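You operate a simulated robot arm through the tools that you are given. There is no shell and no other tool. Be economical: measure what you need, move in short steps, check, and stop when the job is done.

You are at the controls of a simulated robot arm. One attempt, no reset.

Task
Stand each shell on its ring on the spray board and plug it.

Only the result counts: the job must be done as asked and must still hold three seconds after the hand-in. Knocking over, shifting, dropping, spilling or breaking anything else fails it.

Robot
A 6-joint arm with a two-finger parallel gripper, fixed in place. Base frame: the origin is at the foot of the arm, x ahead of it, y to its left, z up; the work surface is at about z = 0.87. Lengths are in m, angles in degrees, forces in N, time in s.
With the tool pointing down near the work surface it reaches from about 0.26 to 0.68 m from the base axis. Its first joint turns from -66.0 to 66.0 degrees. Payload 2.9 kg.
Tool frame: the origin (TCP) lies between the finger pads and is the grasp point; the fingertips stand 0.03 m ahead of it; z points along the fingers, y is the line along which they close. Largest opening 0.11 m; finger width 0.02, thickness 0.01; the body of the gripper, 0.048 by 0.112 m, starts 0.055 m behind the TCP.
Orientation is told as [roll, pitch, yaw] about the base's x, y, z axes, in that order, counted from this pose: with the fingers straight down and closing along the base's y, the tool's x points along the base's -x, its y along +y and its z along -z.

Tools
- The arm moves only by the tool arm_command. Its argument "deltas" is a list of rows, each a list of 3 entries, a list of its own where there are three numbers: the shift along the tool's x, y, z in units of 30 mm (1.0 is 30 mm), then the turn, a rotation vector about the tool's x, y, z in units of 4 degrees (1.0 is 4 degrees), then the finger opening in m, from 0 to 0.11. In form: [[[x, y, z], [rx, ry, rz], hand], ...]. A call has 1 to 20 rows; each row shifts and turns the commanded pose from where the row before left it, along the tool's axes as they then stand. A call with a number of a shift or a turn outside -1 to 1 is refused whole. A row lasts 0.2 s, in which the tool goes at most 0.05 m and 8.6 degrees; a call with a longer step from one row to the next is refused whole, and so is a gripper value outside its range. A pose out of reach is approached as far as the arm can. The call stops where the force on the tool passes 40 N (or 10 N more than at its start, if that is more) or the arm is blocked; 0.2 s more then pass. Each finger travels about 0.108 m/s and halts on what it meets, pressing with about 24 N; the grip force reading is that of the motor and also rises with nothing between the fingers. The clock runs only during rows and for 0.2 s after the last one: add rows that do not move to give the fingers time. It gives the time, the measured TCP pose, the force on the tool (base axes), the opening and the grip force at its end, in the units of the frame above (readings bear some noise).
- Cameras (640 x 400 px; columns grow to the right, rows downward): "scene" is fixed at [0.0826, 0.4382, 1.3991]; the picture's right is [-0.69, -0.72, 0.00], its down [-0.40, 0.39, -0.83] and it looks along [0.59, -0.57, -0.56] (base axes); focal length 321 px, centre (320, 200). "wrist" rides on the gripper at [0.072, 0.017, -0.103] in the tool frame; the picture's right is [-0.23, 0.97, 0.00], its down [-0.76, -0.18, -0.62] and it looks along [-0.61, -0.14, 0.78] (tool axes); focal length 222 px, centre (320, 200). There is no depth. A picture from a camera that has moved, and an enlarged one, comes with that camera's place and axes in the base frame and with its lens. The place of the scene camera against the robot may be out by one fixed shift of up to 0.018 m in any direction.
- grab_frame(camera): a new picture of that camera. It takes no simulated time.
- close_up(camera, box): a new picture of the part [left, top, right, bottom] of that camera's present view, enlarged. It takes no simulated time.
- close_job(): hands the job in; it is judged then, once.

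Work in short steps. Places have to be worked out from the pictures, the camera data and where the tool is seen: move nearer, look again, correct. Check each grasp and each placing, and mend what went wrong. You have 120 turns and 76 pictures in all, those below and enlarged ones among them. Open the gripper and draw the arm clear of the work before you hand the job in, unless the task says otherwise; then end with one line.

The tools are called after ">>>" as a command line: name --argument value ..., lists and objects as JSON in quotes. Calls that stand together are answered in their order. arm_command: Moves the arm, as the interface text tells. Its arguments: {"type":"object","properties":{"deltas":{"type":"array","items":{"type":"array"}}},"required":["deltas"]} The other tools are called the same way: grab_frame (camera) takes a picture; close_up (camera, box) takes an enlarged picture of a part of a camera's view; close_job () hands the job in.

At the start:

```text
t: 0.0
eef_pos: [0.372, -0.1221, 1.1786]
tool_rot: [0.1, 0.0, -0.1]
force: [0.3, -0.4, 0.4]
width: 0.11
grip_force: 0.0
```

scene: 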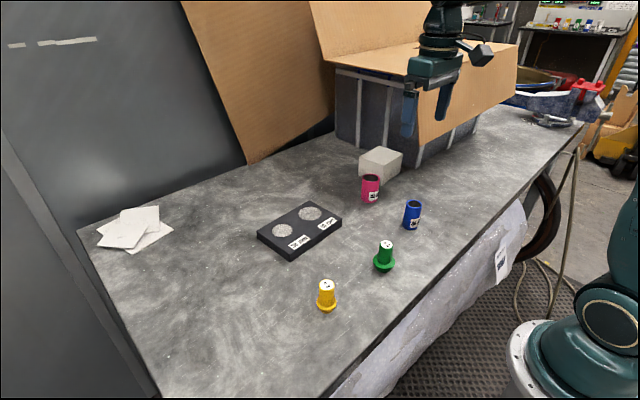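
wrist: 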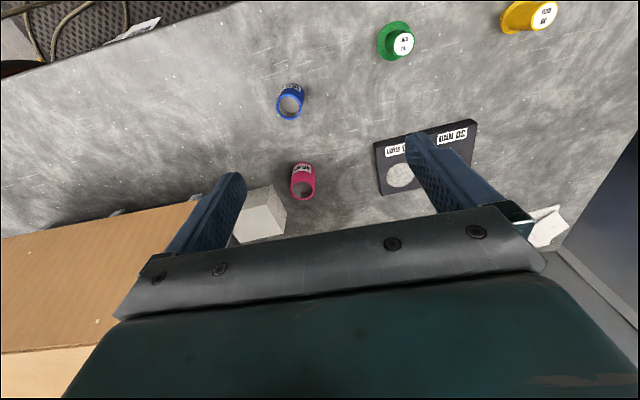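

I'll look closer at the labels on the board, shells and plugs.

>>> close_up --camera "scene" --box '[240, 190, 360, 265]'

>>> close_up --camera "scene" --box '[345, 165, 441, 225]'

>>> close_up --camera "scene" --box '[300, 230, 412, 320]'

>>> close_up --camera "wrist" --box '[360, 0, 580, 200]'

>>> close_up --camera "wrist" --box '[220, 60, 380, 220]'

```text
5.33 times, centred on (300, 228) of scene
camera zoom: at [0.0826, 0.4382, 1.3991], right [-0.69, -0.72, 0.0], down [-0.4, 0.39, -0.83], along [0.59, -0.57, -0.56], focal length 1710 px, centre (427, 53)
```

zoom: 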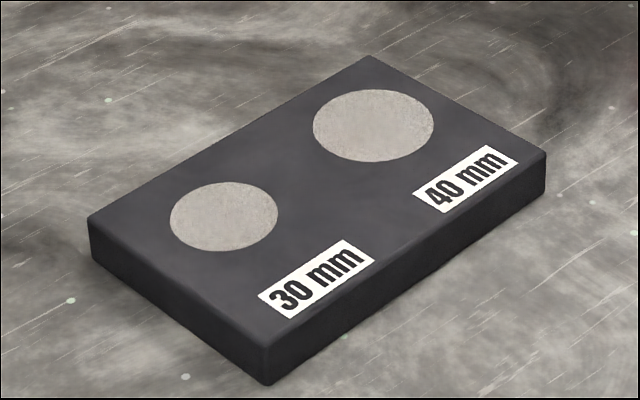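

```text
6.67 times, centred on (393, 195) of scene
camera zoom: at [0.0826, 0.4382, 1.3991], right [-0.69, -0.72, 0.0], down [-0.4, 0.39, -0.83], along [0.59, -0.57, -0.56], focal length 2137 px, centre (-167, 233)
```

zoom: 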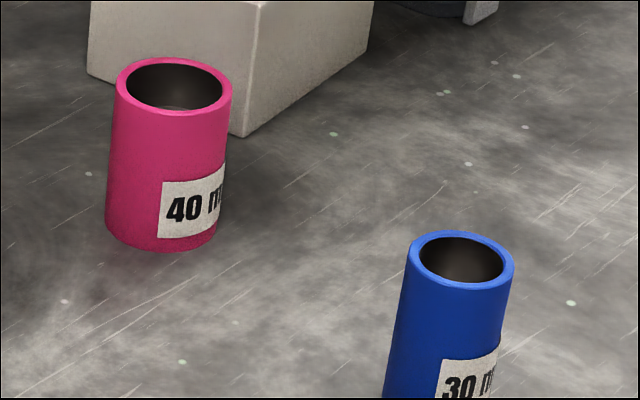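

```text
4.44 times, centred on (356, 275) of scene
camera zoom: at [0.0826, 0.4382, 1.3991], right [-0.69, -0.72, 0.0], down [-0.4, 0.39, -0.83], along [0.59, -0.57, -0.56], focal length 1425 px, centre (160, -133)
```

zoom: 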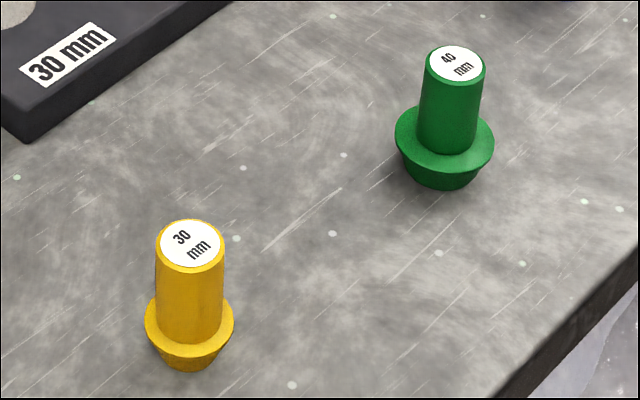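

```text
2.00 times, centred on (470, 100) of wrist
camera zoom: at [0.2992, -0.1043, 1.2814], right [0.23, 0.97, 0.0], down [0.76, -0.18, 0.62], along [0.61, -0.14, -0.78], focal length 444 px, centre (20, 400)
```

zoom: 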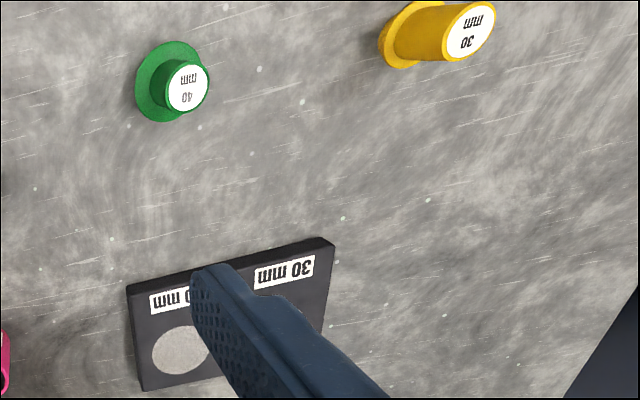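

```text
2.50 times, centred on (300, 140) of wrist
camera zoom: at [0.2992, -0.1043, 1.2814], right [0.23, 0.97, 0.0], down [0.76, -0.18, 0.62], along [0.61, -0.14, -0.78], focal length 555 px, centre (370, 350)
```

zoom: 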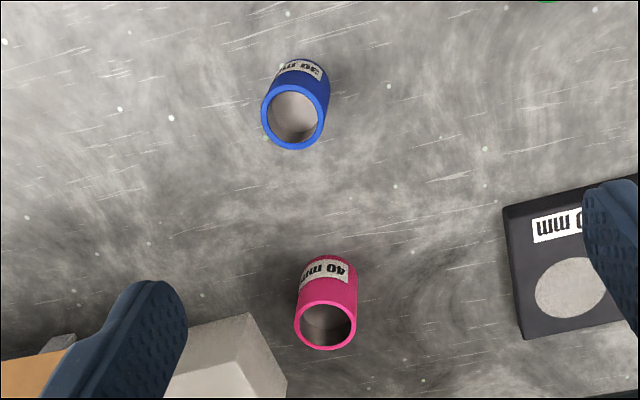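

40 mm shell is pink (plug green), 30 mm shell is blue (plug yellow). I move sideways so the wrist camera sees the board and plugs unobstructed.

>>> arm_command --deltas '[[[0.3, 1, 0], [0, 0, 0], 0.11], [[0.3, 1, 0], [0, 0, 0], 0.11], [[0.3, 1, 0], [0, 0, 0], 0.11], [[0.3, 1, 0], [0, 0, 0], 0.11], [[0, 0, 0], [0, 0, 0], 0.11], [[0, 0, 0], [0, 0, 0], 0.11]]'

>>> grab_frame --camera "wrist"

>>> close_up --camera "wrist" --box '[240, 0, 400, 100]'

>>> close_up --camera "wrist" --box '[240, 100, 400, 200]'

```text
t: 1.4
eef_pos: [0.3362, 0.0006, 1.178]
tool_rot: [0.0, -0.1, 0.0]
force: [0.0, 0.8, -0.4]
width: 0.1098
grip_force: 0.1
```

```text
68 pictures are left
camera wrist: at [0.2626, 0.0163, 1.281], right [0.23, 0.97, 0.0], down [0.76, -0.18, 0.62], along [0.61, -0.14, -0.78], focal length 222 px, centre (320, 200)
```

wrist: 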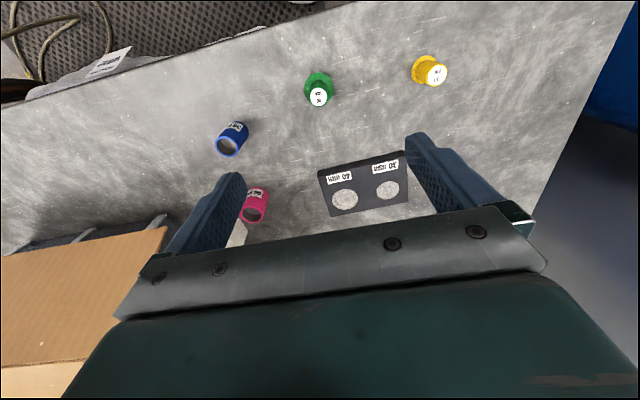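

```text
4.00 times, centred on (320, 50) of wrist
camera zoom: at [0.2626, 0.0163, 1.281], right [0.23, 0.97, 0.0], down [0.76, -0.18, 0.62], along [0.61, -0.14, -0.78], focal length 888 px, centre (320, 800)
```

zoom: 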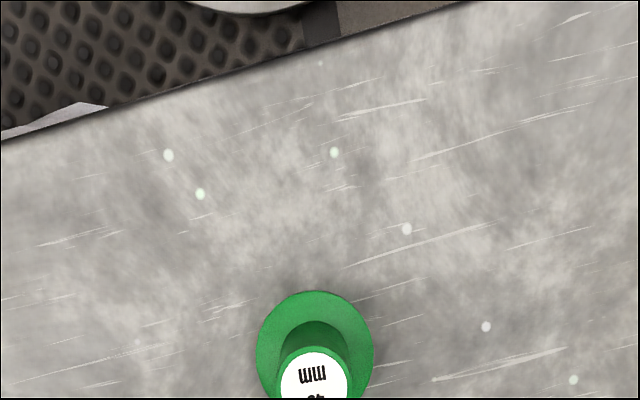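

```text
4.00 times, centred on (320, 150) of wrist
camera zoom: at [0.2626, 0.0163, 1.281], right [0.23, 0.97, 0.0], down [0.76, -0.18, 0.62], along [0.61, -0.14, -0.78], focal length 888 px, centre (320, 400)
```

zoom: 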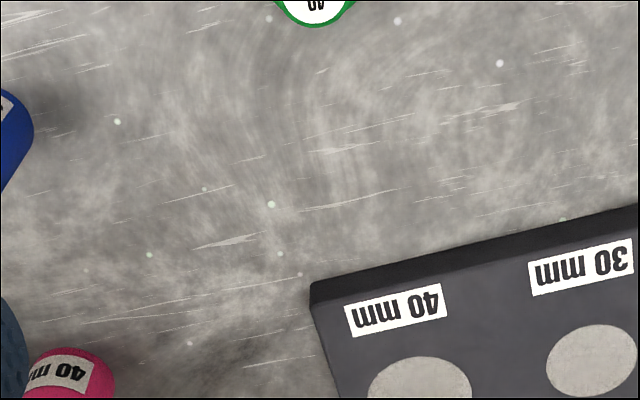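

Estimates: blue ≈ (0.387,-0.170), pink ≈ (0.542,-0.195), 40-ring ≈ (0.582,0.001), 30-ring ≈ (0.578,0.097), green ≈ (0.342,-0.003), yellow ≈ (0.351,0.154). I hover above blue and look closer.

>>> arm_command --deltas '[[[-0.283, -0.947, 0.5], [0, 0, 0], 0.11], [[-0.283, -0.947, 0.5], [0, 0, 0], 0.11], [[-0.283, -0.947, 0.5], [0, 0, 0], 0.11], [[-0.283, -0.947, 0.5], [0, 0, 0], 0.11], [[-0.283, -0.947, 0.5], [0, 0, 0], 0.11], [[-0.283, -0.947, 0.5], [0, 0, 0], 0.11], [[0, 0, 0], [0, 0, 0], 0.11], [[0, 0, 0], [0, 0, 0], 0.11]]'

>>> grab_frame --camera "wrist"

>>> grab_frame --camera "scene"

```text
t: 3.2
eef_pos: [0.3884, -0.1715, 1.0892]
tool_rot: [0.0, 0.0, 0.0]
force: [-0.4, 0.4, 0.2]
width: 0.1102
grip_force: 0.0
```

```text
65 pictures are left
camera wrist: at [0.3139, -0.1553, 1.1905], right [0.23, 0.97, 0.0], down [0.76, -0.18, 0.62], along [0.61, -0.14, -0.78], focal length 222 px, centre (320, 200)
```

wrist: 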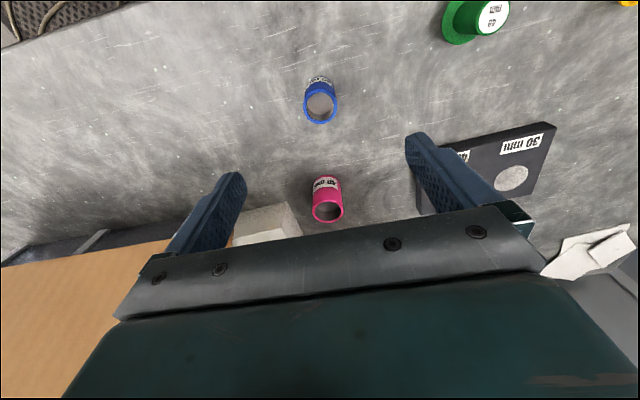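

```text
64 pictures are left
```

scene: 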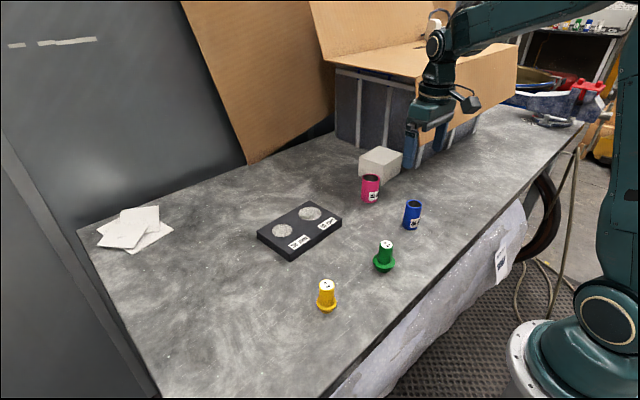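

Blue lies at about (0.388,-0.171), right below the tool. I descend to just above it and check.

>>> arm_command --deltas '[[[0, 0, 0.9], [0, 0, 0], 0.11], [[0, 0, 0.9], [0, 0, 0], 0.11], [[0, 0, 0.9], [0, 0, 0], 0.11], [[0, 0, 0.77], [0, 0, 0], 0.11], [[0, 0, 0], [0, 0, 0], 0.11], [[0, 0, 0], [0, 0, 0], 0.11]]'

>>> grab_frame --camera "wrist"

>>> close_up --camera "scene" --box '[340, 140, 468, 240]'

```text
t: 4.6
eef_pos: [0.3874, -0.1707, 0.9846]
tool_rot: [0.0, 0.0, 0.0]
force: [0.8, -0.1, 0.0]
width: 0.1101
grip_force: 0.1
```

```text
63 pictures are left
camera wrist: at [0.3142, -0.1542, 1.0866], right [0.23, 0.97, 0.0], down [0.76, -0.18, 0.62], along [0.61, -0.14, -0.78], focal length 222 px, centre (320, 200)
```

wrist: 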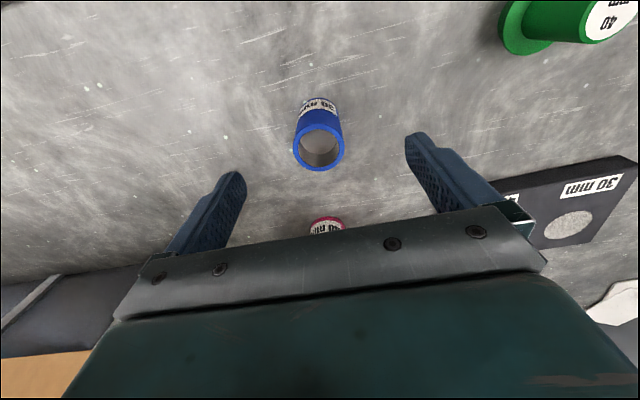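

```text
4.00 times, centred on (404, 190) of scene
camera zoom: at [0.0826, 0.4382, 1.3991], right [-0.69, -0.72, 0.0], down [-0.4, 0.39, -0.83], along [0.59, -0.57, -0.56], focal length 1282 px, centre (-16, 240)
```

zoom: 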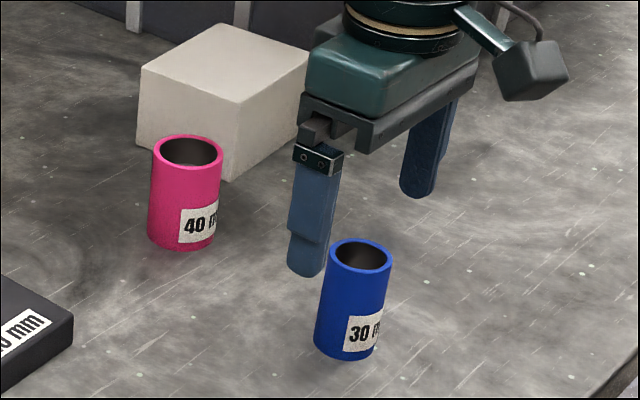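

Aligned within 1 mm; rim at z≈0.93. I descend to TCP z≈0.912 and close.

>>> arm_command --deltas '[[[0, 0, 0.8], [0, 0, 0], 0.11], [[0, 0, 0.8], [0, 0, 0], 0.11], [[0, 0.02, 0.8], [0, 0, 0], 0.11], [[0, 0, 0], [0, 0, 0], 0.11], [[0, 0, 0], [0, 0, 0], 0.06], [[0, 0, 0], [0, 0, 0], 0.02], [[0, 0, 0], [0, 0, 0], 0.02], [[0, 0, 0], [0, 0, 0], 0.02], [[0, 0, 0], [0, 0, 0], 0.02]]'

>>> grab_frame --camera "wrist"

```text
t: 6.6
eef_pos: [0.3857, -0.173, 0.9118]
tool_rot: [0.1, 0.0, 0.0]
force: [-1.2, -0.2, 0.1]
width: 0.0375
grip_force: 23.7
```

```text
61 pictures are left
camera wrist: at [0.3133, -0.1553, 1.0146], right [0.23, 0.97, 0.0], down [0.76, -0.18, 0.62], along [0.61, -0.14, -0.78], focal length 222 px, centre (320, 200)
```

wrist: 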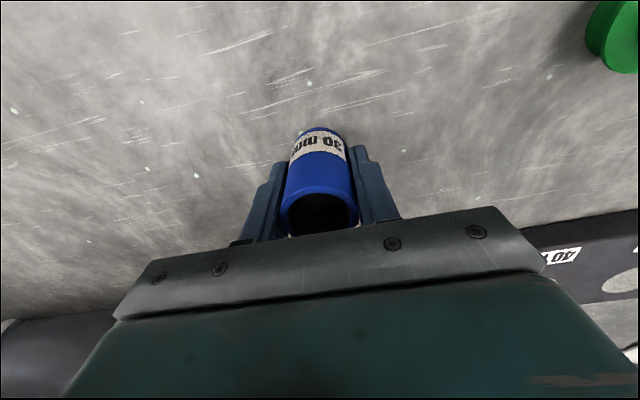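

Blue held (width 0.0375). I lift it and carry it near the board, stopping short to measure the rings.

>>> arm_command --deltas '[[[0, 0, -0.9], [0, 0, 0], 0.02], [[0, 0, -0.9], [0, 0, 0], 0.02], [[0, 0, -0.9], [0, 0, 0], 0.02], [[0, 0, -0.9], [0, 0, 0], 0.02], [[0, 0, -0.9], [0, 0, 0], 0.02], [[-0.4, 0.9, 0], [0, 0, 0], 0.02], [[-0.4, 0.9, 0], [0, 0, 0], 0.02], [[-0.4, 0.9, 0], [0, 0, 0], 0.02], [[-0.4, 0.9, 0], [0, 0, 0], 0.02], [[-0.4, 0.9, 0], [0, 0, 0], 0.02], [[-0.4, 0.9, 0], [0, 0, 0], 0.02], [[-0.4, 0.9, 0], [0, 0, 0], 0.02], [[0, 0, 0], [0, 0, 0], 0.02], [[0, 0, 0], [0, 0, 0], 0.02]]'

>>> grab_frame --camera "wrist"

>>> close_up --camera "scene" --box '[240, 140, 400, 270]'

```text
t: 9.6
eef_pos: [0.4721, 0.0181, 1.0493]
tool_rot: [-0.1, 0.0, 0.1]
force: [0.3, -0.5, -0.6]
width: 0.0374
grip_force: 24.0
```

```text
60 pictures are left
camera wrist: at [0.3991, 0.0346, 1.151], right [0.23, 0.97, 0.0], down [0.76, -0.18, 0.62], along [0.61, -0.14, -0.78], focal length 222 px, centre (320, 200)
```

wrist: 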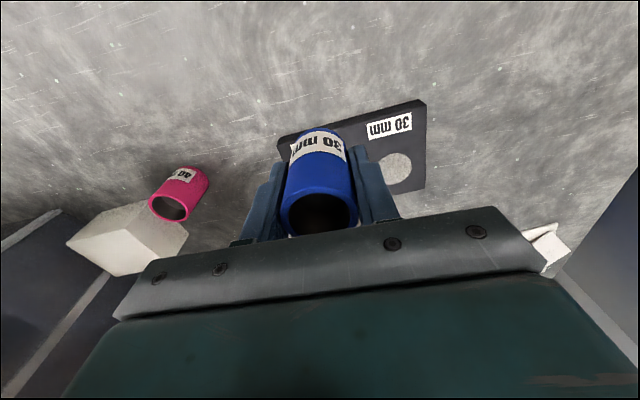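

```text
3.08 times, centred on (320, 205) of scene
camera zoom: at [0.0827, 0.4383, 1.3991], right [-0.69, -0.72, 0.0], down [-0.4, 0.39, -0.83], along [0.59, -0.57, -0.56], focal length 986 px, centre (320, 185)
```

zoom: 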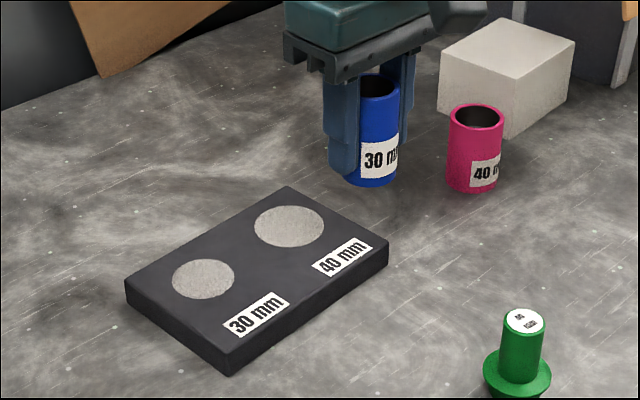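

Board top appears at about z≈0.89, ring30 ≈ (0.575,0.097). I move over it and lower to about 15–20 mm above the board for comparison.

>>> arm_command --deltas '[[[-0.69, 0.526, 0], [0, 0, 0], 0.02], [[-0.69, 0.526, 0], [0, 0, 0], 0.02], [[-0.69, 0.526, 0], [0, 0, 0], 0.02], [[-0.69, 0.526, 0], [0, 0, 0], 0.02], [[-0.69, 0.526, 0], [0, 0, 0], 0.02], [[0, 0, 0.77], [0, 0, 0], 0.02], [[0, 0, 0.77], [0, 0, 0], 0.02], [[0, 0, 0.77], [0, 0, 0], 0.02], [[0, 0, 0.77], [0, 0, 0], 0.02], [[0, 0, 0], [0, 0, 0], 0.02], [[0, 0, 0], [0, 0, 0], 0.02]]'

>>> grab_frame --camera "wrist"

>>> close_up --camera "scene" --box '[240, 150, 368, 270]'

```text
t: 12.0
eef_pos: [0.5736, 0.0955, 0.9544]
tool_rot: [-0.1, 0.0, 0.0]
force: [-0.7, 0.3, -1.3]
width: 0.0374
grip_force: 23.7
```

```text
58 pictures are left
camera wrist: at [0.5014, 0.113, 1.0587], right [0.23, 0.97, 0.0], down [0.76, -0.18, 0.62], along [0.61, -0.14, -0.78], focal length 222 px, centre (320, 200)
```

wrist: 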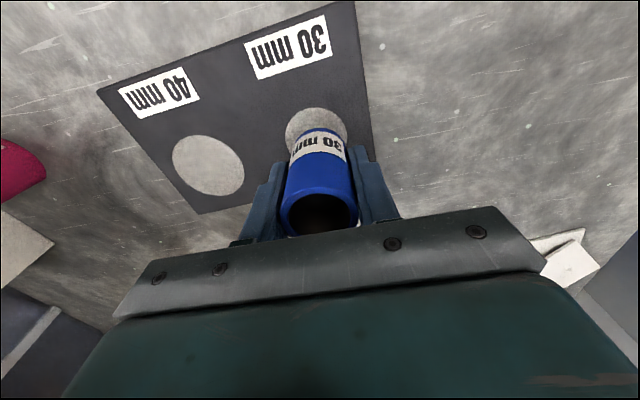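

```text
3.33 times, centred on (304, 210) of scene
camera zoom: at [0.0827, 0.4383, 1.3991], right [-0.69, -0.72, 0.0], down [-0.4, 0.39, -0.83], along [0.59, -0.57, -0.56], focal length 1069 px, centre (373, 167)
```

zoom: 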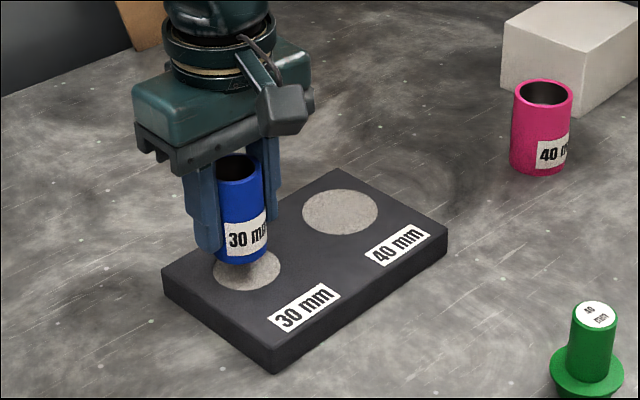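

Close to the ring; I descend 12 mm more and zoom in on both cameras.

>>> arm_command --deltas '[[[0, 0, 0.2], [0, 0, 0], 0.02], [[0, 0, 0.2], [0, 0, 0], 0.02], [[0, 0, 0], [0, 0, 0], 0.02], [[0, 0, 0], [0, 0, 0], 0.02]]'

>>> close_up --camera "wrist" --box '[240, 80, 400, 180]'

>>> close_up --camera "scene" --box '[260, 190, 340, 250]'

```text
t: 13.0
eef_pos: [0.575, 0.0959, 0.9437]
tool_rot: [0.1, 0.0, 0.0]
force: [-0.3, -0.1, -1.3]
width: 0.0373
grip_force: 24.2
```

```text
4.00 times, centred on (320, 130) of wrist
camera zoom: at [0.5016, 0.1133, 1.0464], right [0.23, 0.97, 0.0], down [0.76, -0.18, 0.62], along [0.61, -0.14, -0.78], focal length 888 px, centre (320, 480)
```

zoom: 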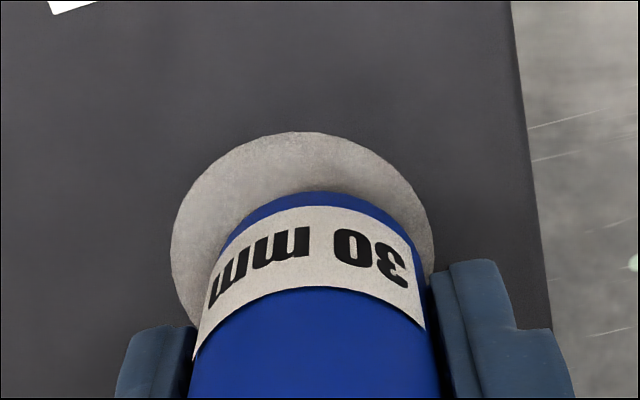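

```text
6.67 times, centred on (300, 220) of scene
camera zoom: at [0.0827, 0.4383, 1.3991], right [-0.69, -0.72, 0.0], down [-0.4, 0.39, -0.83], along [0.59, -0.57, -0.56], focal length 2137 px, centre (453, 67)
```

zoom: 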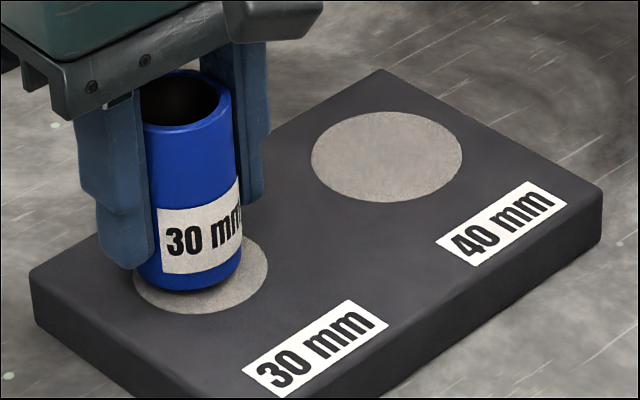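

Shell needs about 3.5 mm toward -y. I shift and descend slowly in small steps.

>>> arm_command --deltas '[[[0.04, -0.12, 0], [0, 0, 0], 0.02], [[0, 0, 0.1], [0, 0, 0], 0.02], [[0, 0, 0.07], [0, 0, 0], 0.02], [[0, 0, 0], [0, 0, 0], 0.02]]'

>>> close_up --camera "wrist" --box '[240, 80, 400, 180]'

>>> close_up --camera "scene" --box '[260, 190, 340, 250]'

```text
t: 14.0
eef_pos: [0.5749, 0.0929, 0.9382]
tool_rot: [-0.1, 0.0, 0.1]
force: [0.2, -0.3, -0.8]
width: 0.0374
grip_force: 24.0
```

```text
4.00 times, centred on (320, 130) of wrist
camera zoom: at [0.5012, 0.1101, 1.0406], right [0.23, 0.97, 0.0], down [0.76, -0.18, 0.62], along [0.61, -0.14, -0.78], focal length 888 px, centre (320, 480)
```

zoom: 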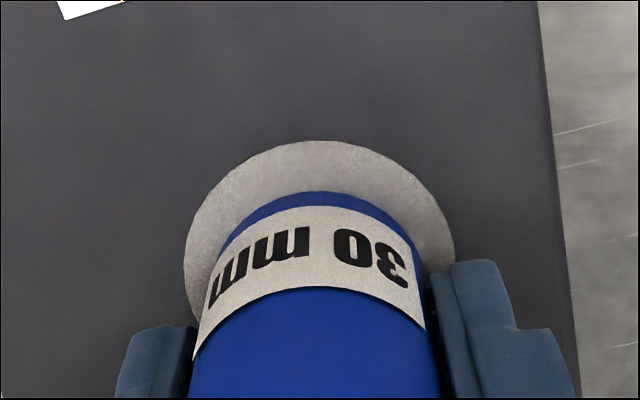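

```text
6.67 times, centred on (300, 220) of scene
camera zoom: at [0.0827, 0.4383, 1.3991], right [-0.69, -0.72, 0.0], down [-0.4, 0.39, -0.83], along [0.59, -0.57, -0.56], focal length 2137 px, centre (453, 67)
```

zoom: 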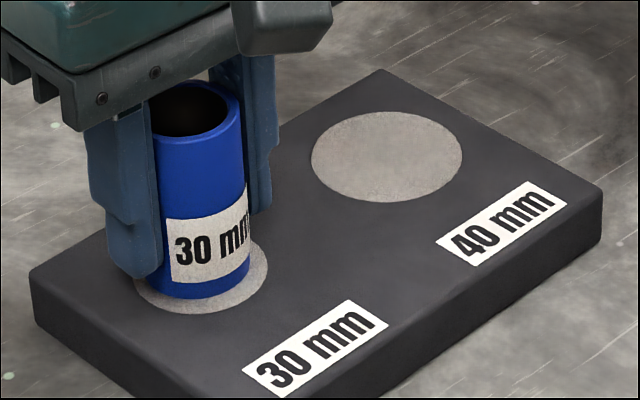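

Centred in columns. I continue down in small steps until contact shows in the force.

>>> arm_command --deltas '[[[0, 0, 0.07], [0, 0, 0], 0.02], [[0, 0, 0.05], [0, 0, 0], 0.02], [[0, 0, 0], [0, 0, 0], 0.02]]'

>>> close_up --camera "wrist" --box '[240, 80, 400, 180]'

>>> close_up --camera "scene" --box '[260, 190, 340, 250]'

```text
t: 14.8
eef_pos: [0.5758, 0.0934, 0.9363]
tool_rot: [0.0, -0.3, -0.1]
force: [0.5, -4.0, 18.5]
width: 0.0376
grip_force: 24.3
```

```text
4.00 times, centred on (320, 130) of wrist
camera zoom: at [0.501, 0.1102, 1.0383], right [0.23, 0.97, 0.0], down [0.76, -0.18, 0.63], along [0.61, -0.14, -0.78], focal length 888 px, centre (320, 480)
```

zoom: 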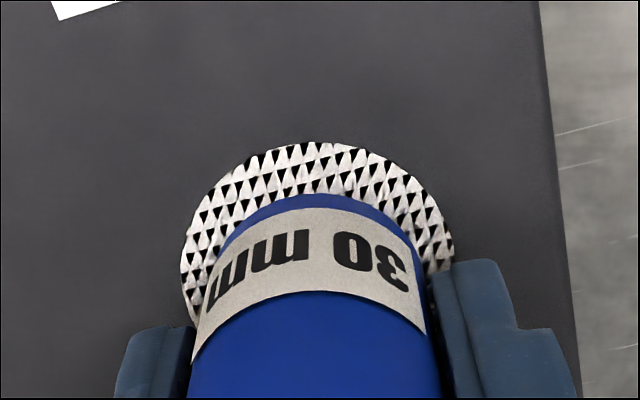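

```text
6.67 times, centred on (300, 220) of scene
camera zoom: at [0.0824, 0.4381, 1.3992], right [-0.69, -0.72, 0.0], down [-0.4, 0.39, -0.83], along [0.59, -0.57, -0.56], focal length 2137 px, centre (453, 67)
```

zoom: 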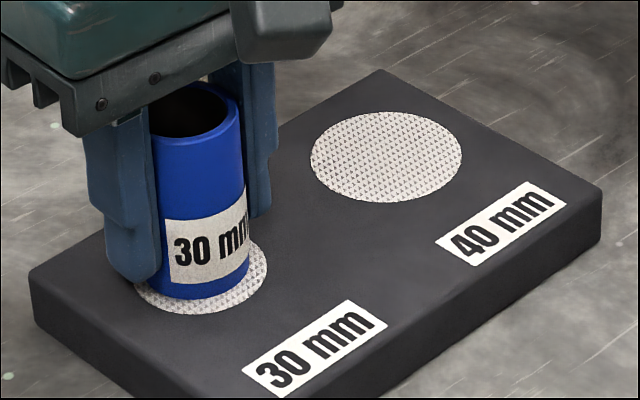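

Contact made (18 N). The shell sits ≈3 mm too far in +x, so I raise slightly, shift back 3 mm, and touch down again.

>>> arm_command --deltas '[[[0, 0, -0.15], [0, 0, 0], 0.02], [[0.11, 0.03, 0], [0, 0, 0], 0.02], [[0, 0, 0.08], [0, 0, 0], 0.02], [[0, 0, 0.02], [0, 0, 0], 0.02], [[0, 0, 0], [0, 0, 0], 0.02]]'

>>> close_up --camera "wrist" --box '[240, 80, 400, 180]'

```text
t: 16.0
eef_pos: [0.5715, 0.0943, 0.9362]
tool_rot: [0.1, 0.0, 0.1]
force: [0.1, 1.3, -0.7]
width: 0.0375
grip_force: 23.5
```

```text
4.00 times, centred on (320, 130) of wrist
camera zoom: at [0.4971, 0.1104, 1.0387], right [0.23, 0.97, 0.0], down [0.76, -0.18, 0.62], along [0.61, -0.14, -0.78], focal length 888 px, centre (320, 480)
```

zoom: 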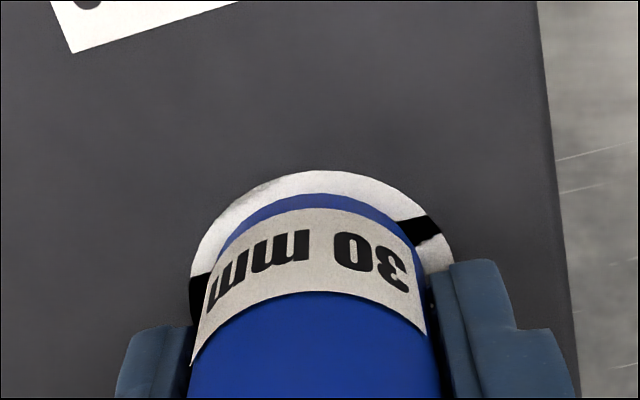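

Centred now. I lower the last fraction, open modestly and rise.

>>> arm_command --deltas '[[[0, 0, 0.03], [0, 0, 0], 0.02], [[0, 0, 0], [0, 0, 0], 0.02], [[0, 0, 0], [0, 0, 0], 0.045], [[0, 0, 0], [0, 0, 0], 0.06], [[0, 0, 0], [0, 0, 0], 0.065], [[0, 0, -0.5], [0, 0, 0], 0.065], [[0, 0, -0.9], [0, 0, 0], 0.065], [[0, 0, -0.9], [0, 0, 0], 0.065], [[0, 0, -0.9], [0, 0, 0], 0.065], [[0, 0, 0], [0, 0, 0], 0.11], [[0, 0, 0], [0, 0, 0], 0.11]]'

>>> grab_frame --camera "wrist"

>>> close_up --camera "scene" --box '[260, 180, 356, 255]'

```text
t: 18.4
eef_pos: [0.571, 0.0936, 1.0322]
tool_rot: [0.0, 0.0, -0.1]
force: [-0.7, 0.2, -0.2]
width: 0.1103
grip_force: 0.0
```

```text
49 pictures are left
camera wrist: at [0.497, 0.1103, 1.1345], right [0.23, 0.97, 0.0], down [0.76, -0.18, 0.62], along [0.61, -0.14, -0.78], focal length 222 px, centre (320, 200)
```

wrist: 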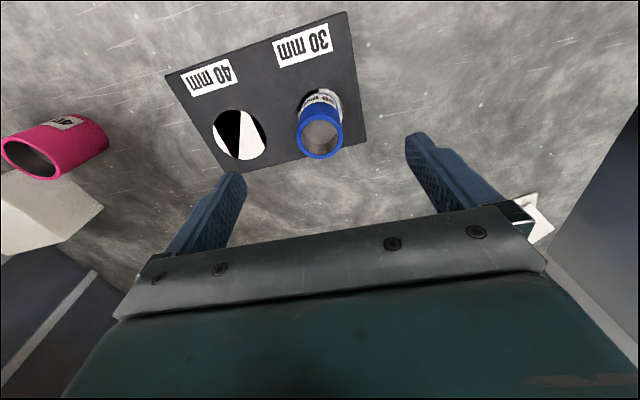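

```text
5.33 times, centred on (308, 218) of scene
camera zoom: at [0.0826, 0.4382, 1.3991], right [-0.69, -0.72, 0.0], down [-0.4, 0.39, -0.83], along [0.59, -0.57, -0.56], focal length 1710 px, centre (384, 107)
```

zoom: 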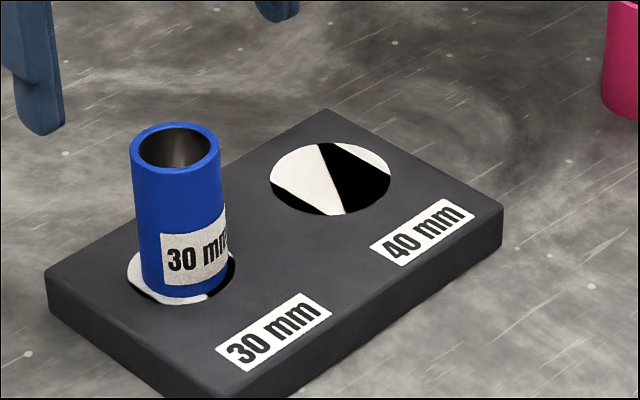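

Blue stands centred on its ring. Ring40 ≈ (0.573,0.001). Now hover over pink (0.542,-0.195) and yaw ~58° so the fingers close parallel to the white block's near face.

>>> arm_command --deltas '[[[0.097, -0.963, -0.12], [0, 0, 0], 0.11], [[0.097, -0.963, -0.12], [0, 0, 0], 0.11], [[0.097, -0.963, -0.12], [0, 0, 0], 0.11], [[0.097, -0.963, -0.12], [0, 0, 0], 0.11], [[0.097, -0.963, -0.12], [0, 0, 0], 0.11], [[0.097, -0.963, -0.12], [0, 0, 0], 0.11], [[0.097, -0.963, -0.12], [0, 0, 0], 0.11], [[0.097, -0.963, -0.12], [0, 0, 0], 0.11], [[0.097, -0.963, -0.12], [0, 0, 0], 0.11], [[0.097, -0.963, -0.12], [0, 0, 0], 0.11], [[0, 0, 0], [0, 0, 0], 0.11], [[0, 0, 0], [0, 0, 0], 0.11]]'

>>> arm_command --deltas '[[[0, 0, 0], [0, 0, 1], 0.11], [[0, 0, 0], [0, 0, 1], 0.11], [[0, 0, 0], [0, 0, 1], 0.11], [[0, 0, 0], [0, 0, 1], 0.11], [[0, 0, 0], [0, 0, 1], 0.11], [[0, 0, 0], [0, 0, 1], 0.11], [[0, 0, 0], [0, 0, 1], 0.11], [[0, 0, 0], [0, 0, 1], 0.11], [[0, 0, 0], [0, 0, 1], 0.11], [[0, 0, 0], [0, 0, 1], 0.11], [[0, 0, 0], [0, 0, 1], 0.11], [[0, 0, 0], [0, 0, 1], 0.11], [[0, 0, 0], [0, 0, 1], 0.11], [[0, 0, 0], [0, 0, 1], 0.11], [[0, 0, 0], [0, 0, 0.5], 0.11], [[0, 0, 0], [0, 0, 0], 0.11], [[0, 0, 0], [0, 0, 0], 0.11]]'

>>> grab_frame --camera "wrist"

>>> close_up --camera "scene" --box '[320, 100, 480, 225]'

```text
t: 21.0
eef_pos: [0.5426, -0.1936, 1.066]
tool_rot: [0.0, 0.0, 0.0]
force: [0.2, -0.1, 0.7]
width: 0.1101
grip_force: 0.1
```

```text
t: 24.6
eef_pos: [0.5417, -0.1953, 1.0674]
tool_rot: [0.0, 0.1, -58.1]
force: [0.1, -0.1, -0.4]
width: 0.11
grip_force: 0.1
```

```text
47 pictures are left
camera wrist: at [0.5166, -0.1243, 1.17], right [0.95, 0.32, 0.0], down [0.25, -0.74, 0.62], along [0.2, -0.59, -0.78], focal length 222 px, centre (320, 200)
```

wrist: 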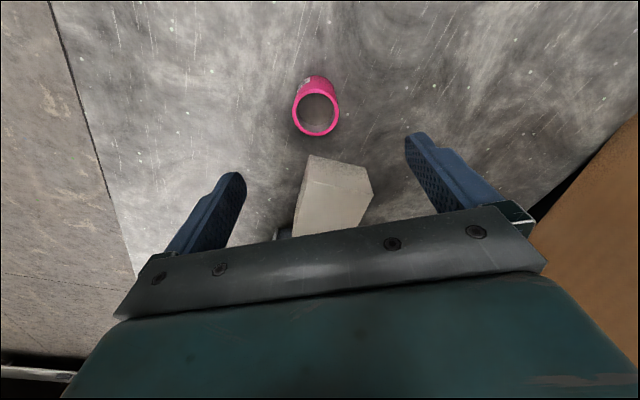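

```text
3.20 times, centred on (400, 162) of scene
camera zoom: at [0.0826, 0.4382, 1.3991], right [-0.69, -0.72, 0.0], down [-0.4, 0.39, -0.83], along [0.59, -0.57, -0.56], focal length 1026 px, centre (64, 320)
```

zoom: 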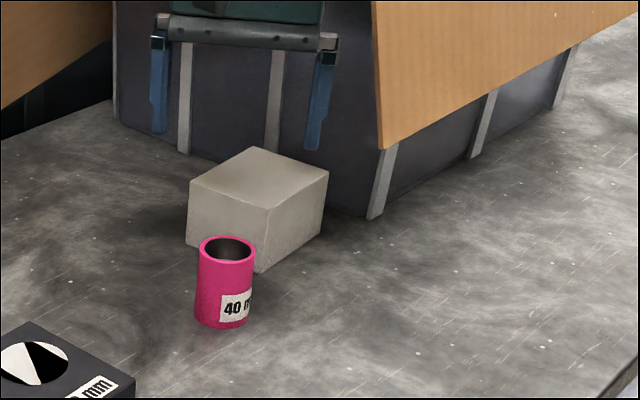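

Fingers clear the block with this orientation. I correct ~4.5 mm along tool -y and descend to just above the rim.

>>> arm_command --deltas '[[[0, -0.15, 0.6], [0, 0, 0], 0.11], [[0, 0, 0.7], [0, 0, 0], 0.11], [[0, 0, 0.7], [0, 0, 0], 0.11], [[0, 0, 0.6], [0, 0, 0], 0.11], [[0, 0, 0], [0, 0, 0], 0.11], [[0, 0, 0], [0, 0, 0], 0.11]]'

>>> grab_frame --camera "wrist"

>>> close_up --camera "scene" --box '[330, 120, 458, 220]'

```text
t: 26.0
eef_pos: [0.5382, -0.1965, 0.9904]
tool_rot: [0.1, 0.0, -58.0]
force: [0.2, 0.2, 0.0]
width: 0.1098
grip_force: 0.1
```

```text
45 pictures are left
camera wrist: at [0.5145, -0.1259, 1.0926], right [0.95, 0.32, 0.0], down [0.25, -0.74, 0.62], along [0.2, -0.59, -0.78], focal length 222 px, centre (320, 200)
```

wrist: 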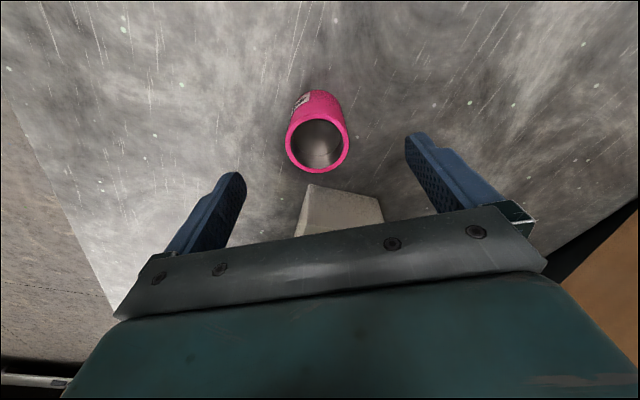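

```text
4.00 times, centred on (394, 170) of scene
camera zoom: at [0.0826, 0.4382, 1.3991], right [-0.69, -0.72, 0.0], down [-0.4, 0.39, -0.83], along [0.59, -0.57, -0.56], focal length 1282 px, centre (24, 320)
```

zoom: 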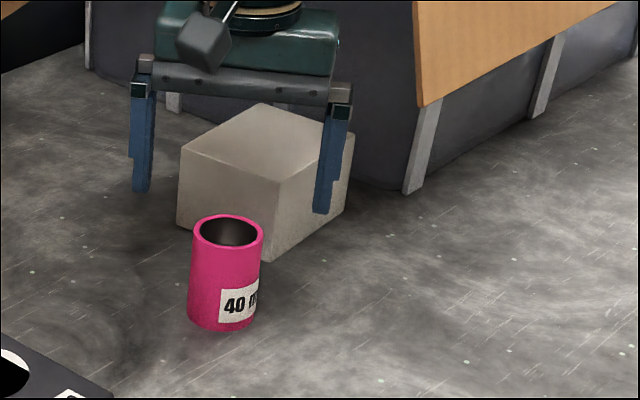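

Aligned within ~2 mm. Descend to z≈0.912 and close.

>>> arm_command --deltas '[[[0.03, -0.05, 0.65], [0, 0, 0], 0.11], [[0, 0, 0.65], [0, 0, 0], 0.11], [[0, 0, 0.65], [0, 0, 0], 0.11], [[0, 0, 0.65], [0, 0, 0], 0.11], [[0, 0, 0], [0, 0, 0], 0.11], [[0, 0, 0], [0, 0, 0], 0.06], [[0, 0, 0], [0, 0, 0], 0.03], [[0, 0, 0], [0, 0, 0], 0.03], [[0, 0, 0], [0, 0, 0], 0.03], [[0, 0, 0], [0, 0, 0], 0.03]]'

>>> grab_frame --camera "wrist"

```text
t: 28.2
eef_pos: [0.5375, -0.1976, 0.9109]
tool_rot: [0.0, -0.1, -58.0]
force: [0.3, 0.3, -0.4]
width: 0.0469
grip_force: 24.5
```

```text
43 pictures are left
camera wrist: at [0.5118, -0.1271, 1.0134], right [0.95, 0.32, 0.0], down [0.25, -0.74, 0.62], along [0.2, -0.59, -0.78], focal length 222 px, centre (320, 200)
```

wrist: 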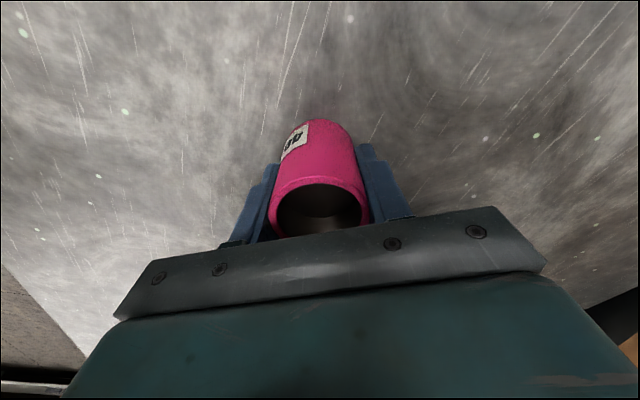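

Pink held (0.047). Lift, rotate back, then carry over ring40.

>>> arm_command --deltas '[[[0, 0, -0.92], [0, 0, 0], 0.03], [[0, 0, -0.92], [0, 0, 0], 0.03], [[0, 0, -0.92], [0, 0, 0], 0.03], [[0, 0, -0.92], [0, 0, 0], 0.03], [[0, 0, 0], [0, 0, -1], 0.03], [[0, 0, 0], [0, 0, -1], 0.03], [[0, 0, 0], [0, 0, -1], 0.03], [[0, 0, 0], [0, 0, -1], 0.03], [[0, 0, 0], [0, 0, -1], 0.03], [[0, 0, 0], [0, 0, -1], 0.03], [[0, 0, 0], [0, 0, -1], 0.03], [[0, 0, 0], [0, 0, -1], 0.03], [[0, 0, 0], [0, 0, -1], 0.03], [[0, 0, 0], [0, 0, -1], 0.03], [[0, 0, 0], [0, 0, -1], 0.03], [[0, 0, 0], [0, 0, -1], 0.03], [[0, 0, 0], [0, 0, -1], 0.03], [[0, 0, 0], [0, 0, -1], 0.03], [[0, 0, 0], [0, 0, -0.5], 0.03]]'

>>> arm_command --deltas '[[[-0.169, 0.946, 0], [0, 0, 0], 0.03], [[-0.169, 0.946, 0], [0, 0, 0], 0.03], [[-0.169, 0.946, 0], [0, 0, 0], 0.03], [[-0.169, 0.946, 0], [0, 0, 0], 0.03], [[-0.169, 0.946, 0], [0, 0, 0], 0.03], [[-0.169, 0.946, 0], [0, 0, 0], 0.03], [[-0.169, 0.946, 0], [0, 0, 0], 0.03], [[0, 0, 0.8], [0, 0, 0], 0.03], [[0, 0, 0.7], [0, 0, 0], 0.03], [[0, 0, 0.7], [0, 0, 0], 0.03], [[0, 0, 0], [0, 0, 0], 0.03], [[0, 0, 0], [0, 0, 0], 0.03]]'

>>> close_up --camera "wrist" --box '[240, 80, 400, 180]'

>>> close_up --camera "scene" --box '[260, 160, 356, 240]'

```text
t: 32.2
eef_pos: [0.536, -0.199, 1.021]
tool_rot: [-0.1, 0.1, 0.0]
force: [0.4, -0.1, -1.3]
width: 0.0466
grip_force: 24.0
```

```text
t: 34.8
eef_pos: [0.5719, 0.0025, 0.9559]
tool_rot: [0.0, -0.1, -0.1]
force: [0.9, -0.2, -1.1]
width: 0.0465
grip_force: 23.8
```

```text
4.00 times, centred on (320, 130) of wrist
camera zoom: at [0.4987, 0.0192, 1.0571], right [0.23, 0.97, 0.0], down [0.76, -0.18, 0.62], along [0.61, -0.14, -0.78], focal length 888 px, centre (320, 480)
```

zoom: 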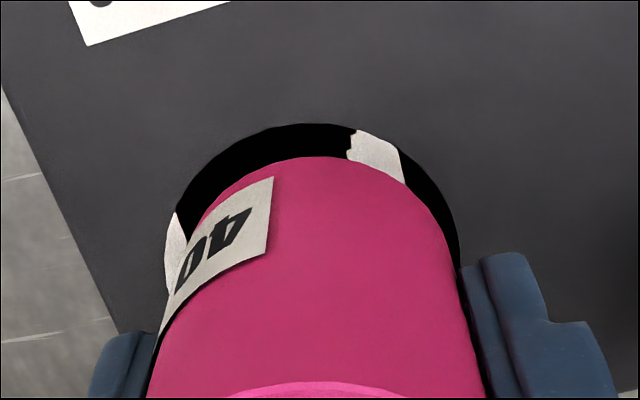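

```text
5.00 times, centred on (308, 200) of scene
camera zoom: at [0.0827, 0.4382, 1.3991], right [-0.69, -0.72, 0.0], down [-0.4, 0.39, -0.83], along [0.59, -0.57, -0.56], focal length 1603 px, centre (380, 200)
```

zoom: 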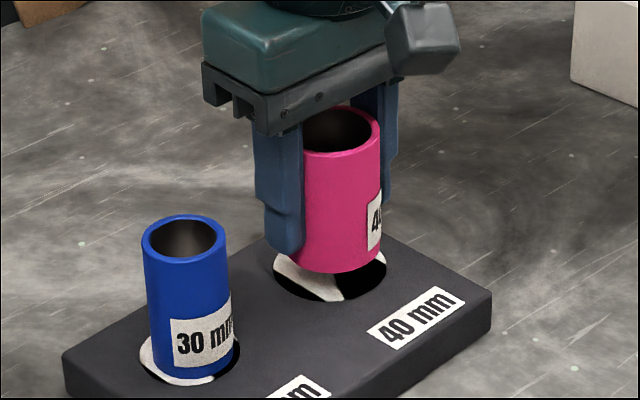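

Well aligned; small -1 mm y shift, descend 15 mm and check.

>>> arm_command --deltas '[[[0, -0.04, 0.2], [0, 0, 0], 0.03], [[0, 0, 0.2], [0, 0, 0], 0.03], [[0, 0, 0.12], [0, 0, 0], 0.03], [[0, 0, 0], [0, 0, 0], 0.03], [[0, 0, 0], [0, 0, 0], 0.03]]'

>>> close_up --camera "wrist" --box '[240, 80, 400, 180]'

>>> close_up --camera "scene" --box '[260, 160, 356, 240]'

```text
t: 36.0
eef_pos: [0.5713, 0.0002, 0.9406]
tool_rot: [0.0, 0.1, 0.1]
force: [0.3, -0.1, -1.5]
width: 0.0468
grip_force: 23.9
```

```text
4.00 times, centred on (320, 130) of wrist
camera zoom: at [0.4984, 0.0172, 1.0423], right [0.23, 0.97, 0.0], down [0.76, -0.18, 0.62], along [0.61, -0.14, -0.78], focal length 888 px, centre (320, 480)
```

zoom: 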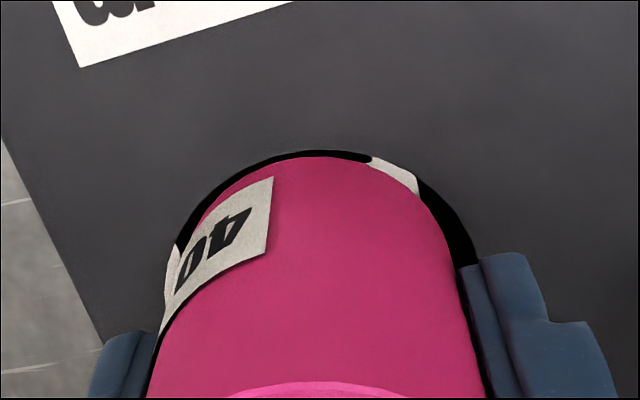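

```text
5.00 times, centred on (308, 200) of scene
camera zoom: at [0.0827, 0.4382, 1.3991], right [-0.69, -0.72, 0.0], down [-0.4, 0.39, -0.83], along [0.59, -0.57, -0.56], focal length 1603 px, centre (380, 200)
```

zoom: 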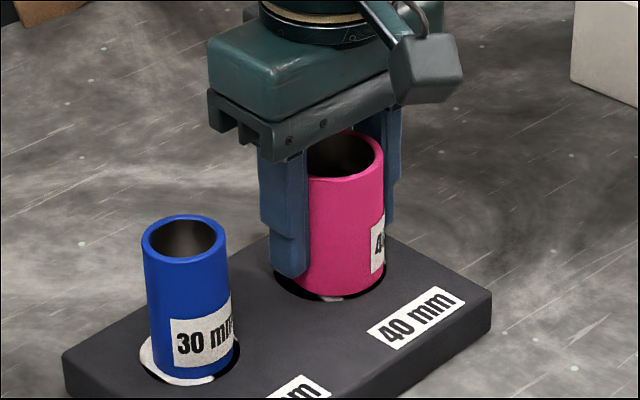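

The shell is ≈6 mm too near (−x). Shift +6 mm in x, then look again.

>>> arm_command --deltas '[[[-0.21, 0, 0], [0, 0, 0], 0.03], [[0, 0, 0.07], [0, 0, 0], 0.03], [[0, 0, 0], [0, 0, 0], 0.03], [[0, 0, 0], [0, 0, 0], 0.03]]'

>>> close_up --camera "wrist" --box '[240, 80, 400, 180]'

>>> close_up --camera "scene" --box '[280, 180, 352, 225]'

```text
t: 37.0
eef_pos: [0.5794, 0.0006, 0.9369]
tool_rot: [0.0, -0.1, -0.1]
force: [0.2, 0.7, -0.8]
width: 0.0466
grip_force: 23.8
```

```text
4.00 times, centred on (320, 130) of wrist
camera zoom: at [0.5051, 0.0174, 1.0404], right [0.23, 0.97, 0.0], down [0.76, -0.18, 0.62], along [0.61, -0.14, -0.78], focal length 888 px, centre (320, 480)
```

zoom: 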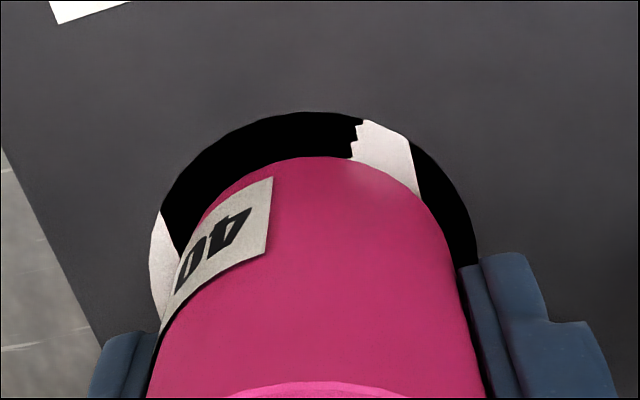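

```text
8.89 times, centred on (316, 202) of scene
camera zoom: at [0.0827, 0.4382, 1.3991], right [-0.69, -0.72, 0.0], down [-0.4, 0.39, -0.83], along [0.59, -0.57, -0.56], focal length 2850 px, centre (356, 178)
```

zoom: 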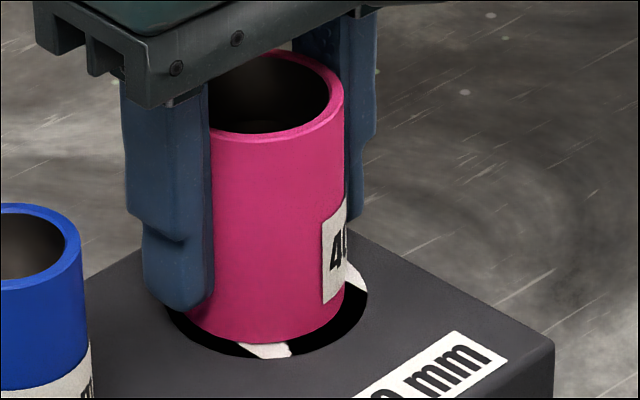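

Nearly centred. Shift back 1.5 mm and lower gently to contact.

>>> arm_command --deltas '[[[0.05, 0, 0.03], [0, 0, 0], 0.03], [[0, 0, 0.04], [0, 0, 0], 0.03], [[0, 0, 0], [0, 0, 0], 0.03]]'

```text
t: 37.8
eef_pos: [0.5773, 0.0001, 0.937]
tool_rot: [0.0, 0.0, 0.0]
force: [-5.5, -0.8, 7.7]
width: 0.0469
grip_force: 24.3
```

Contact. Release with modest opening and rise.

>>> arm_command --deltas '[[[0, 0, 0], [0, 0, 0], 0.055], [[0, 0, 0], [0, 0, 0], 0.07], [[0, 0, 0], [0, 0, 0], 0.07], [[0, 0, -0.5], [0, 0, 0], 0.07], [[0, 0, -0.9], [0, 0, 0], 0.07], [[0, 0, -0.9], [0, 0, 0], 0.07], [[0, 0, -0.9], [0, 0, 0], 0.07], [[0, 0, -0.9], [0, 0, 0], 0.07], [[0, 0, 0], [0, 0, 0], 0.07], [[0, 0, 0], [0, 0, 0], 0.07]]'

>>> grab_frame --camera "wrist"

>>> close_up --camera "scene" --box '[260, 170, 356, 250]'

```text
t: 40.0
eef_pos: [0.5781, 0.0028, 1.0595]
tool_rot: [0.0, 0.0, -0.1]
force: [0.4, 0.2, -0.5]
width: 0.0699
grip_force: 0.0
```

```text
36 pictures are left
camera wrist: at [0.5049, 0.019, 1.1624], right [0.23, 0.97, 0.0], down [0.76, -0.18, 0.62], along [0.61, -0.14, -0.78], focal length 222 px, centre (320, 200)
```

wrist: 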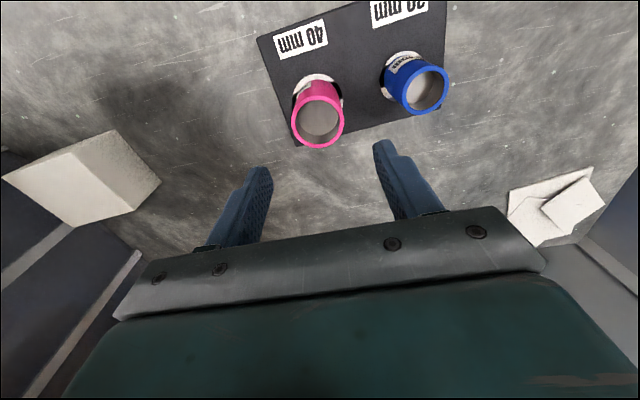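

```text
5.00 times, centred on (308, 210) of scene
camera zoom: at [0.0826, 0.4382, 1.3991], right [-0.69, -0.72, 0.0], down [-0.4, 0.39, -0.83], along [0.59, -0.57, -0.56], focal length 1603 px, centre (380, 150)
```

zoom: 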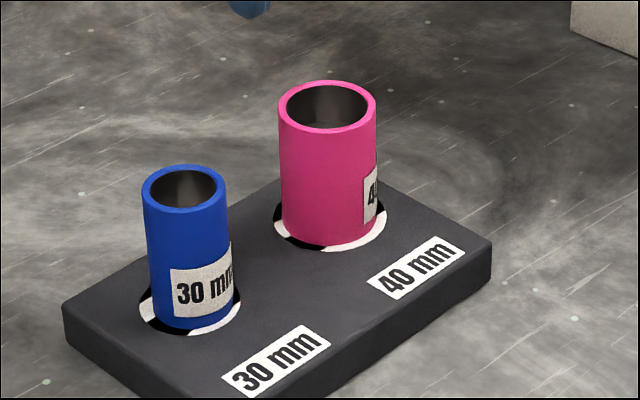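

Both shells stand centred on their rings. Now to the green plug: hover above (0.342,-0.003).

>>> arm_command --deltas '[[[0.986, -0.025, 0], [0, 0, 0], 0.07], [[0.986, -0.025, 0], [0, 0, 0], 0.07], [[0.986, -0.025, 0], [0, 0, 0], 0.07], [[0.986, -0.025, 0], [0, 0, 0], 0.07], [[0.986, -0.025, 0], [0, 0, 0], 0.08], [[0.986, -0.025, 0], [0, 0, 0], 0.09], [[0.986, -0.025, 0], [0, 0, 0], 0.1], [[0.986, -0.025, 0], [0, 0, 0], 0.11], [[0, 0, 0], [0, 0, 0], 0.11], [[0, 0, 0], [0, 0, 0], 0.11]]'

>>> grab_frame --camera "wrist"

```text
t: 42.2
eef_pos: [0.3422, -0.0079, 1.0598]
tool_rot: [0.0, 0.0, 0.1]
force: [0.0, -0.1, -0.2]
width: 0.1105
grip_force: 0.2
```

```text
34 pictures are left
camera wrist: at [0.2684, 0.0095, 1.161], right [0.23, 0.97, 0.0], down [0.76, -0.18, 0.62], along [0.61, -0.14, -0.78], focal length 222 px, centre (320, 200)
```

wrist: 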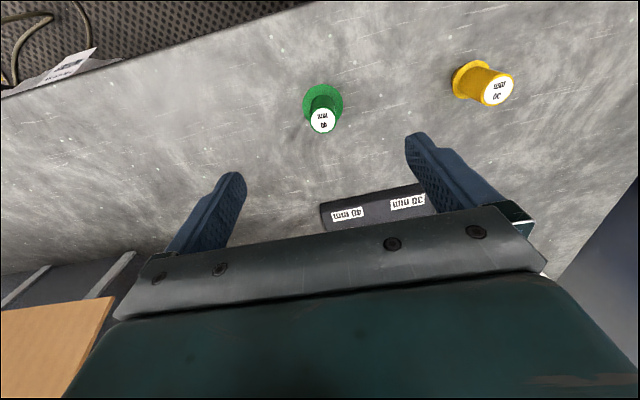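

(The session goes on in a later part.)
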